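You operate a simulated robot arm through the tools that you are given. There is no shell and no other tool. Be economical: measure what you need, move in short steps, check, and stop when the job is done.

You run a simulated robot arm. Do the job below in one go: nothing can be reset, and whatever is moved stays where it is left.

TASK
Fetch the bar marked three and set it on top of the small grey carton.

It is judged by the outcome, as a careful person would: the job done as asked, and still so three seconds after it is handed in. It fails if anything else is knocked over, pushed out of place, dropped, spilled or broken.

THE ROBOT
A 7-joint arm with a two-finger parallel gripper, fixed in place. Base frame: the origin is at the foot of the arm, x ahead of it, y to its left, z up; the work surface is at about z = 0. Lengths are in m, angles in degrees, forces in N, time in s.
With the tool pointing down near the work surface it reaches from about 0.24 to 0.62 m from the base axis. Its first joint turns from -66.0 to 66.0 degrees. Payload 2.6 kg.
The tool frame sits at the grasp point between the pads (the TCP): z along the fingers, y along the line on which they close. The tips reach 0.03 m beyond it. Largest opening 0.094 m; finger width 0.028, thickness 0.01; the body of the gripper, 0.05 by 0.096 m, starts 0.055 m behind the TCP.
Orientation is that of the tool frame in the base frame, as [roll, pitch, yaw] about the fixed x, y, z axes, in that order (R = Rz(yaw) Ry(pitch) Rx(roll)). With the fingers straight down and closing along the base's y, the tool's x points along the base's -x, its y along +y and its z along -z.

THE INTERFACE
- The arm moves only by the tool nudge_tool. Its arguments are lists of equal length, an entry for each row: "delta_pos": the shift along the base's x, y, z in units of 300 mm (1.0 is 300 mm), a list of three; "spin": the turn about the base's z in units of 180 degrees (1.0 is 180 degrees); "jaw": the finger opening in m, from 0 to 0.094. In form: {"delta_pos": [[x, y, z], ...], "spin": [spin, ...], "jaw": [jaw, ...]}. A call has 1 to 20 rows; each row is the pose to reach, as a shift and turn from the pose commanded when the call began. A call with a number of a shift or a turn outside -1 to 1 is refused whole. A row lasts 0.2 s, in which the tool goes at most 0.05 m and 8.6 degrees; a call with a longer step from one row to the next is refused whole, and so is a gripper value outside its range. Where a pose cannot be reached the arm comes as near as it can. A force on the tool above 40 N (or 10 N above the force at the start of the call, whichever is more), or a blocked arm, ends the call early, and 0.2 s more pass. Each finger travels about 0.072 m/s and halts on what it meets, pressing with about 35 N; the grip force reading is that of the motor and also rises with nothing between the fingers. The clock runs only during rows and for 0.2 s after the last one: add rows that repeat a pose to give the fingers time. The reply holds the time, the measured pose of the TCP, the force on the tool along the base axes, the opening and the grip force, in the units named above and with some noise, and new pictures: "pictures" is both (left out), scene, wrist or none.
- Cameras (640 x 400 px; columns grow to the right, rows downward): "scene" is fixed at [0.0254, 0.4247, 0.5576]; the picture's right is [-0.87, -0.50, 0.00], its down [-0.31, 0.53, -0.79] and it looks along [0.39, -0.68, -0.61] (base axes); focal length 332 px, centre (320, 200). "wrist" rides on the gripper at [-0.037, 0, -0.058] in the tool frame; the picture's right is [0.00, -1.00, 0.00], its down [0.97, 0.00, -0.24] and it looks along [0.24, 0.00, 0.97] (tool axes); focal length 218 px, centre (320, 200). There is no depth. A picture from a camera that has moved, and an enlarged one, comes with that camera's place and axes in the base frame and with its lens.
- enlarge(camera, box): a new picture of the part [left, top, right, bottom] of that camera's present view, enlarged. It takes no simulated time.
- hand_in(): hands the job in; it is judged then, once.

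Work in short steps. Places have to be worked out from the pictures, the camera data and where the tool is seen: move nearer, look again, correct. Check each grasp and each placing, and mend what went wrong. You have 90 turns and 150 pictures in all, those below and enlarged ones among them. Open the gripper and draw the arm clear of the work before you hand the job in, unless the task says otherwise; then end with one line.

The tools are called after "Call:" as name(argument=value, ...) on one line, values as JSON. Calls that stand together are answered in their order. nudge_tool: Moves the arm, as the interface text tells. Its arguments: {"type":"object","properties":{"delta_pos":{"type":"array"},"spin":{"type":"array"},"jaw":{"type":"array"},"pictures":{"type":"string","enum":["both","scene","wrist","none"]}},"required":["delta_pos","spin","jaw"]} The other tools are called the same way: enlarge (camera, box) takes an enlarged picture of a part of a camera's view; hand_in () hands the job in.

At the start:

```text
time: 0.0
position: [0.3868, 0.0441, 0.3015]
tcp_rot: [180.0, 0.0, 179.9]
wrist_force: [0.2, 0.1, -0.3]
gripper_width: 0.0941
grasp_force: 0.1
```

scene: 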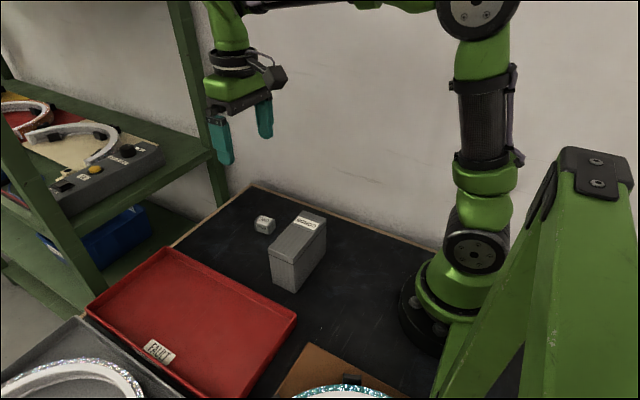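
wrist: 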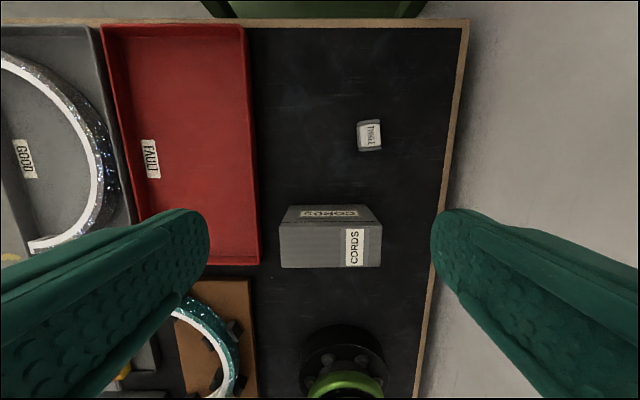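

I see a small block with a label near the carton marked CORDS; I enlarge both to read the labels.

Call:
enlarge(camera="wrist", box=[260, 100, 420, 280])

Call:
enlarge(camera="scene", box=[230, 190, 350, 300])

Call:
enlarge(camera="scene", box=[0, 80, 240, 280])

```text
2.22 times, centred on (340, 190) of wrist
camera zoom: at [0.4258, 0.0433, 0.3598], right [0.0, -1.0, 0.0], down [-0.97, 0.0, 0.24], along [-0.24, 0.0, -0.97], focal length 485 px, centre (276, 222)
```

zoom: 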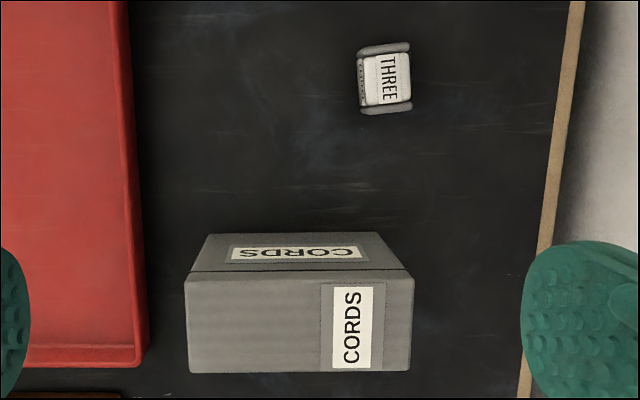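

```text
3.64 times, centred on (290, 245) of scene
camera zoom: at [0.0254, 0.4247, 0.5576], right [-0.87, -0.5, 0.0], down [-0.31, 0.53, -0.79], along [0.39, -0.68, -0.61], focal length 1208 px, centre (429, 36)
```

zoom: 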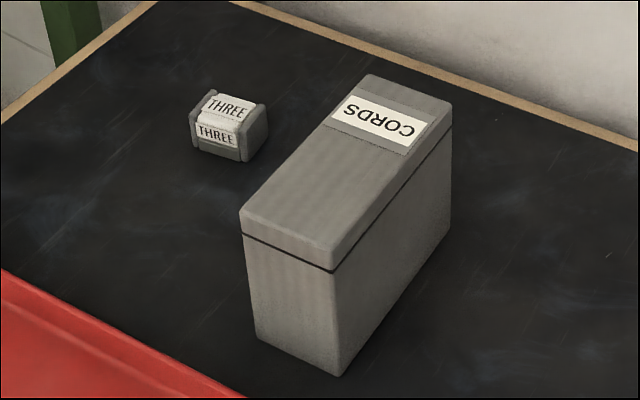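

```text
2.00 times, centred on (120, 180) of scene
camera zoom: at [0.0254, 0.4247, 0.5576], right [-0.87, -0.5, 0.0], down [-0.31, 0.53, -0.79], along [0.39, -0.68, -0.61], focal length 664 px, centre (720, 240)
```

zoom: 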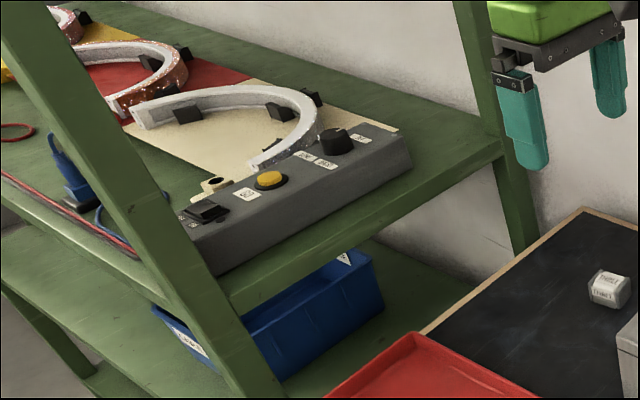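

The small block reads THREE, at about (0.441, -0.029). The carton spans x 0.266–0.327, y -0.037–0.096, with its top at about z 0.093. I move above the bar for a closer look.

Call:
nudge_tool(delta_pos=[[0.045, -0.06, -0.12], [0.09, -0.12, -0.24], [0.135, -0.18, -0.36], [0.16, -0.243, -0.45], [0.16, -0.243, -0.45]], spin=[0, 0, 0, 0, 0], jaw=[0.094, 0.094, 0.094, 0.094, 0.094])

```text
time: 1.2
position: [0.4384, -0.0317, 0.1662]
tcp_rot: [-180.0, 0.0, -180.0]
wrist_force: [-1.0, -0.5, -0.1]
gripper_width: 0.0938
grasp_force: 0.1
camera wrist: at [0.4742, -0.031, 0.2255], right [0.0, -1.0, 0.0], down [-0.97, 0.0, 0.24], along [-0.24, 0.0, -0.97], focal length 218 px, centre (320, 200)
```

scene: 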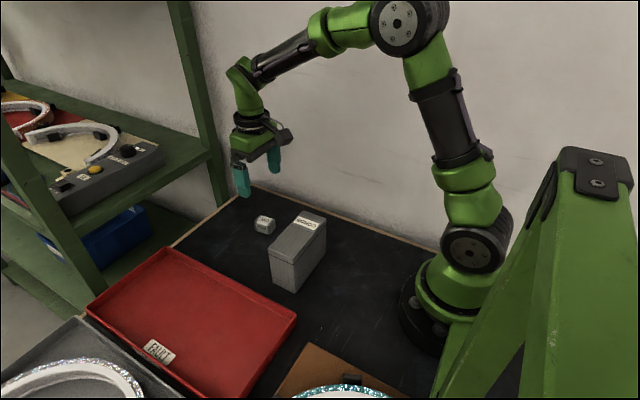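
wrist: 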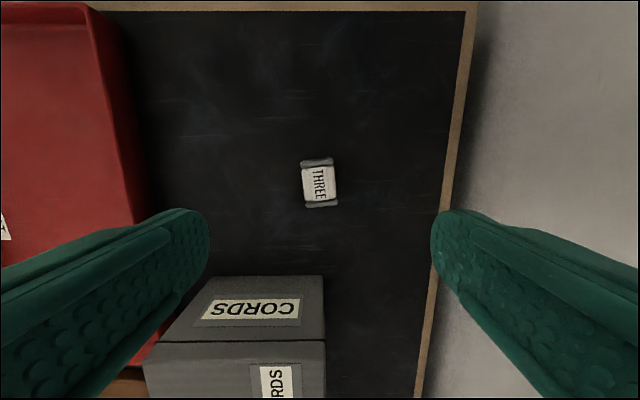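

Call:
enlarge(camera="wrist", box=[280, 140, 360, 220])

```text
5.00 times, centred on (320, 180) of wrist
camera zoom: at [0.4742, -0.031, 0.2255], right [0.0, -1.0, 0.0], down [-0.97, 0.0, 0.24], along [-0.24, 0.0, -0.97], focal length 1091 px, centre (320, 300)
```

zoom: 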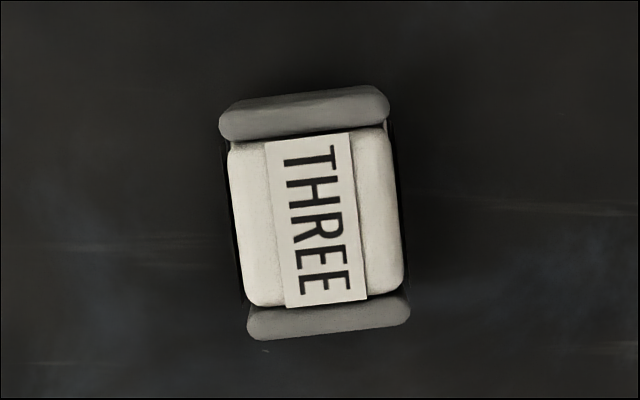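

The bar is centred at about (0.442, -0.030), turned about +6.7°, 31 mm wide and 28 mm high. I turn to match it and come down partway to recheck.

Call:
nudge_tool(delta_pos=[[0.008, 0.002, -0.1], [0.015, 0.003, -0.2], [0.015, 0.003, -0.3], [0.015, 0.003, -0.3]], spin=[0.02, 0.037, 0.037, 0.037], jaw=[0.094, 0.08, 0.07, 0.07], pictures="wrist")

```text
time: 2.2
position: [0.4407, -0.0295, 0.0763]
tcp_rot: [180.0, 0.0, -173.3]
wrist_force: [0.5, 0.2, 0.1]
gripper_width: 0.0702
grasp_force: 0.1
camera wrist: at [0.4776, -0.0262, 0.1351], right [0.12, -0.99, 0.0], down [-0.96, -0.11, 0.24], along [-0.24, -0.03, -0.97], focal length 218 px, centre (320, 200)
```

wrist: 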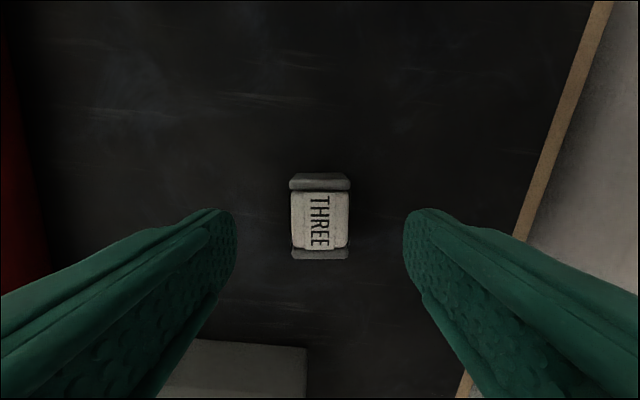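

Alignment looks right in both position and turn, so I lower to z ≈ 0.035 and close.

Call:
nudge_tool(delta_pos=[[0, 0, -0.07], [0, 0, -0.137], [0, 0, -0.137], [0, 0, -0.137], [0, 0, -0.137], [0, 0, -0.137], [0, 0, -0.137]], spin=[0, 0, 0, 0, 0, 0, 0], jaw=[0.07, 0.07, 0.07, 0.045, 0.02, 0.02, 0.02], pictures="wrist")

```text
time: 3.8
position: [0.4416, -0.0291, 0.0344]
tcp_rot: [-180.0, 0.0, -173.3]
wrist_force: [0.1, 0.9, 2.0]
gripper_width: 0.0297
grasp_force: 35.2
camera wrist: at [0.4781, -0.0248, 0.0936], right [0.12, -0.99, 0.0], down [-0.96, -0.11, 0.24], along [-0.24, -0.03, -0.97], focal length 218 px, centre (320, 200)
```

wrist: 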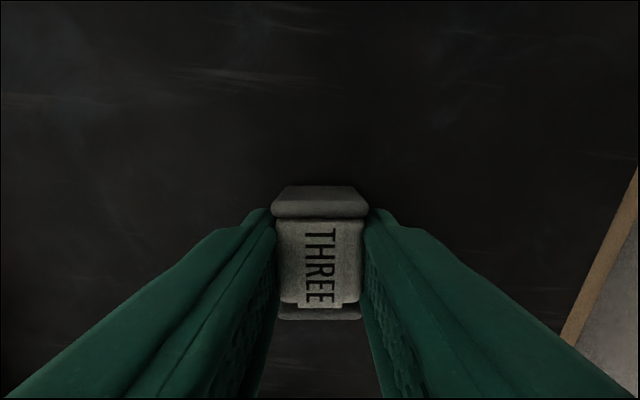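

The bar is held, with the opening at 29.7 mm and the grip at 35 N. I lift straight up, take out the turn and move toward the carton, stopping short to measure it.

Call:
nudge_tool(delta_pos=[[0, 0, 0.12], [0, 0, 0.26], [0, 0, 0.4], [0, 0, 0.5], [-0.1, 0.1, 0.5], [-0.2, 0.197, 0.5], [-0.2, 0.197, 0.5]], spin=[0, 0, 0, 0, -0.02, -0.037, -0.037], jaw=[0.02, 0.02, 0.02, 0.02, 0.02, 0.02, 0.02])

```text
time: 5.4
position: [0.3814, 0.032, 0.1854]
tcp_rot: [180.0, 0.1, 180.0]
wrist_force: [-0.1, -0.4, -0.4]
gripper_width: 0.0296
grasp_force: 35.1
camera wrist: at [0.4189, 0.0308, 0.2445], right [0.0, -1.0, 0.0], down [-0.97, 0.0, 0.24], along [-0.24, 0.0, -0.97], focal length 218 px, centre (320, 200)
```

scene: 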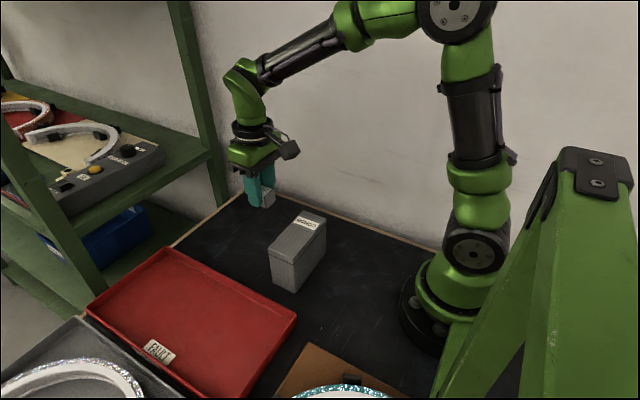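
wrist: 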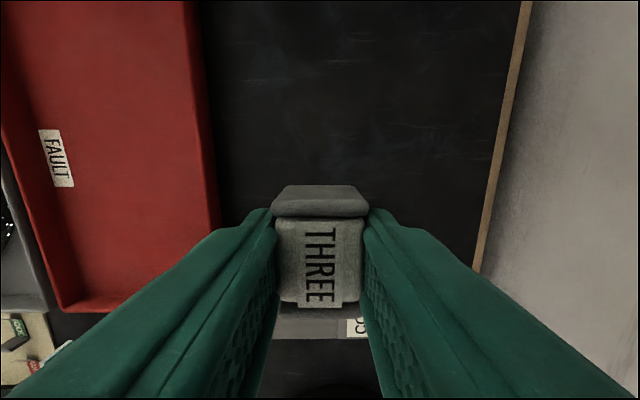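

The bar is held level. The scene camera agrees on the carton's top: centre about (0.300, 0.031), height about 0.09. I move over the centre and lower to leave a small gap.

Call:
nudge_tool(delta_pos=[[-0.14, 0, 0], [-0.272, 0, 0], [-0.272, 0, -0.08], [-0.272, 0, -0.15], [-0.272, 0, -0.15]], spin=[0, 0, 0, 0, 0], jaw=[0.02, 0.02, 0.02, 0.02, 0.02])

Call:
enlarge(camera="scene", box=[230, 150, 370, 300])

```text
time: 6.6
position: [0.2983, 0.0304, 0.1403]
tcp_rot: [179.9, 0.1, 179.9]
wrist_force: [-7.5, -2.0, 19.3]
gripper_width: 0.0297
grasp_force: 34.9
camera wrist: at [0.336, 0.0307, 0.1984], right [0.0, -1.0, 0.0], down [-0.97, 0.0, 0.24], along [-0.24, 0.0, -0.97], focal length 218 px, centre (320, 200)
```

scene: 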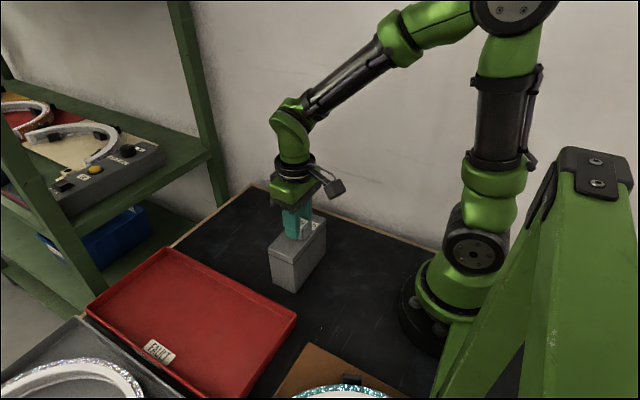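
wrist: 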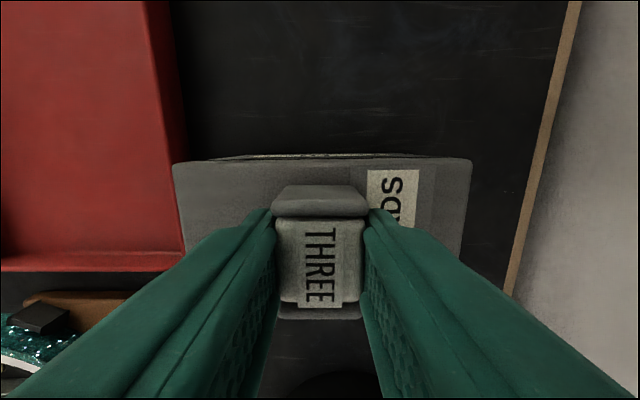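

```text
2.67 times, centred on (300, 225) of scene
camera zoom: at [0.0253, 0.4247, 0.5576], right [-0.87, -0.5, 0.0], down [-0.31, 0.53, -0.79], along [0.39, -0.68, -0.61], focal length 886 px, centre (373, 133)
```

zoom: 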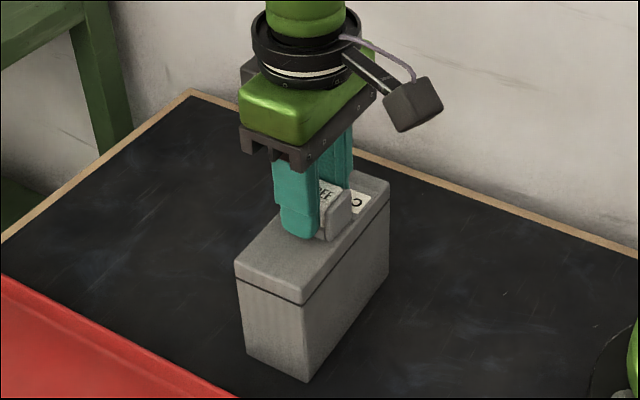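

Force is 19 N upward, so contact has already been made at z 0.140; the carton's top is near 0.105, a little higher than I estimated. I look closely before releasing.

Call:
enlarge(camera="scene", box=[265, 195, 335, 265])

Call:
enlarge(camera="wrist", box=[240, 170, 400, 340])

```text
5.71 times, centred on (300, 230) of scene
camera zoom: at [0.0253, 0.4247, 0.5576], right [-0.87, -0.5, 0.0], down [-0.31, 0.53, -0.79], along [0.39, -0.68, -0.61], focal length 1898 px, centre (434, 29)
```

zoom: 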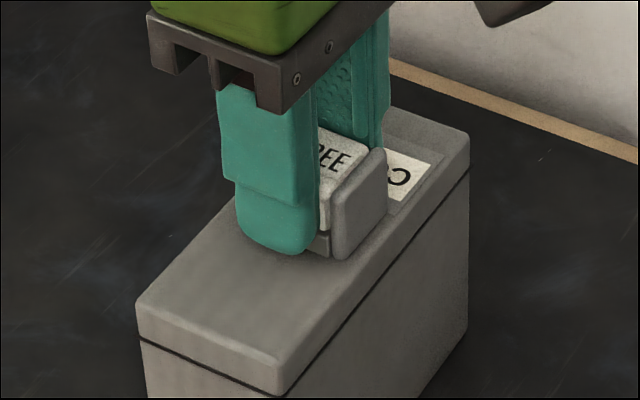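

```text
2.35 times, centred on (320, 255) of wrist
camera zoom: at [0.336, 0.0307, 0.1984], right [0.0, -1.0, 0.0], down [-0.97, 0.0, 0.24], along [-0.24, 0.0, -0.97], focal length 514 px, centre (320, 71)
```

zoom: 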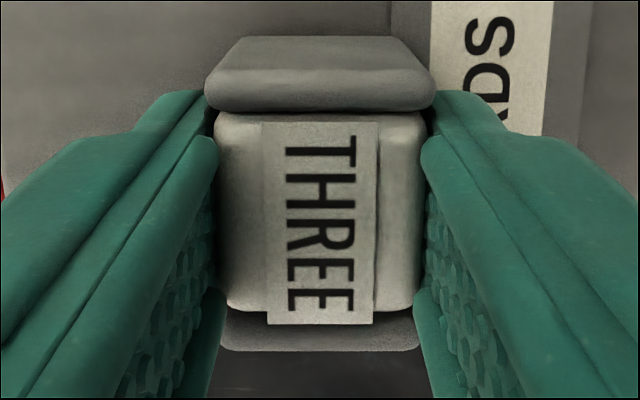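

The bar sits fully on the carton's top, a bit toward the near edge. I ease up 2 mm, shift 3 mm toward the centre and read the force again.

Call:
nudge_tool(delta_pos=[[0, 0, 0.008], [0.01, 0, 0.008], [0.01, 0, 0.004], [0.01, 0, 0.004]], spin=[0, 0, 0, 0], jaw=[0.02, 0.02, 0.02, 0.02], pictures="none")

```text
time: 7.6
position: [0.3022, 0.0309, 0.1403]
tcp_rot: [180.0, 0.1, 180.0]
wrist_force: [0.1, 0.5, 0.7]
gripper_width: 0.0295
grasp_force: 35.6
```

The force is now almost zero, so the bar is just at the surface. I lower 0.6 mm and open the fingers gently.

Call:
nudge_tool(delta_pos=[[0, 0, -0.002], [0, 0, -0.002], [0, 0, -0.002], [0, 0, -0.002], [0, 0, -0.002]], spin=[0, 0, 0, 0, 0], jaw=[0.02, 0.035, 0.05, 0.06, 0.06])

```text
time: 8.8
position: [0.3019, 0.031, 0.1399]
tcp_rot: [-180.0, 0.0, 179.9]
wrist_force: [-0.5, -0.1, 0.1]
gripper_width: 0.0598
grasp_force: 0.0
camera wrist: at [0.3392, 0.0302, 0.1992], right [0.0, -1.0, 0.0], down [-0.97, 0.0, 0.24], along [-0.24, 0.0, -0.97], focal length 218 px, centre (320, 200)
```

scene: 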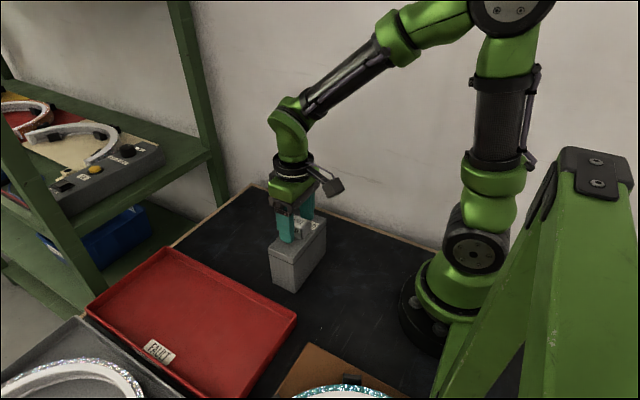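
wrist: 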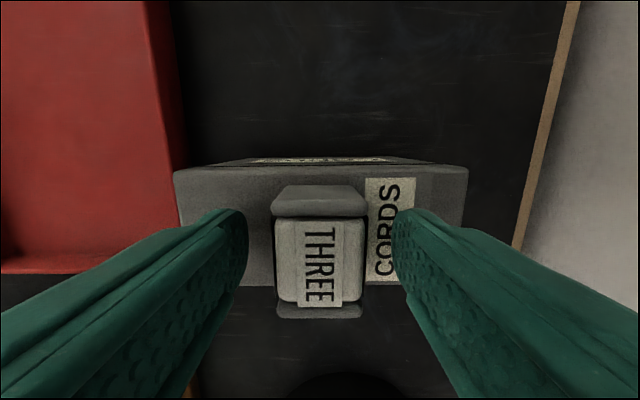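

The bar is free and standing on the carton. I raise straight up and then draw away to check.

Call:
nudge_tool(delta_pos=[[0, 0, 0.08], [0, 0, 0.2], [0, 0, 0.35], [0, 0, 0.5], [0.13, 0, 0.55], [0.26, 0, 0.55], [0.26, 0, 0.55]], spin=[0, 0, 0, 0, 0, 0, 0], jaw=[0.06, 0.06, 0.06, 0.06, 0.06, 0.06, 0.06])

Call:
enlarge(camera="scene", box=[245, 190, 345, 300])

```text
time: 10.4
position: [0.3802, 0.029, 0.3051]
tcp_rot: [179.9, 0.0, -180.0]
wrist_force: [-0.3, 0.1, -0.1]
gripper_width: 0.06
grasp_force: 0.0
camera wrist: at [0.4185, 0.0289, 0.3635], right [0.0, -1.0, 0.0], down [-0.97, 0.0, 0.24], along [-0.24, 0.0, -0.97], focal length 218 px, centre (320, 200)
```

scene: 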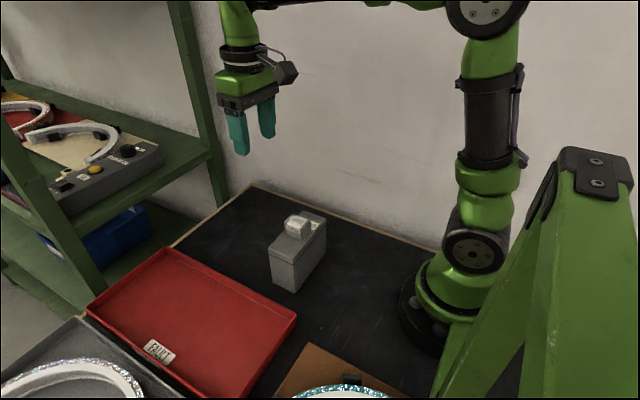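
wrist: 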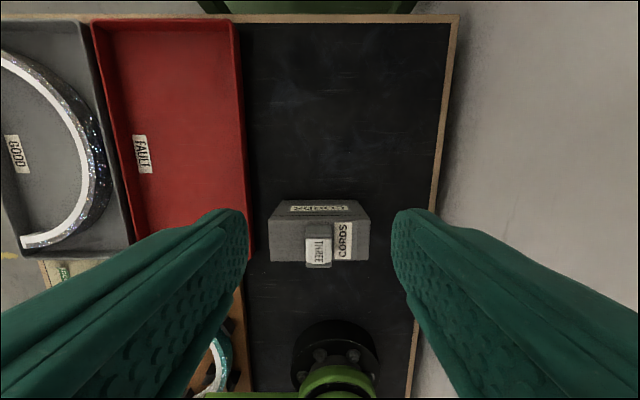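

```text
3.64 times, centred on (295, 245) of scene
camera zoom: at [0.0254, 0.4247, 0.5576], right [-0.87, -0.5, 0.0], down [-0.31, 0.53, -0.79], along [0.39, -0.68, -0.61], focal length 1208 px, centre (411, 36)
```

zoom: 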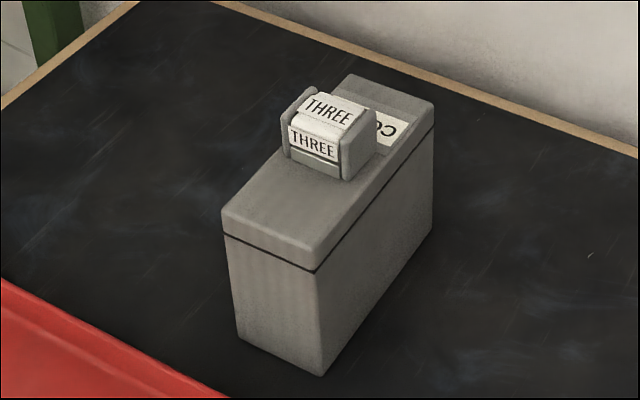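

The bar rests flat on the carton's top, the carton hasn't visibly moved, and the gripper is open and clear, so I hand in.

Call:
hand_in()

```text
The job is handed in.
```

The bar marked THREE is resting flat on top of the small grey carton (labelled CORDS), and the last pictures show nothing else disturbed.
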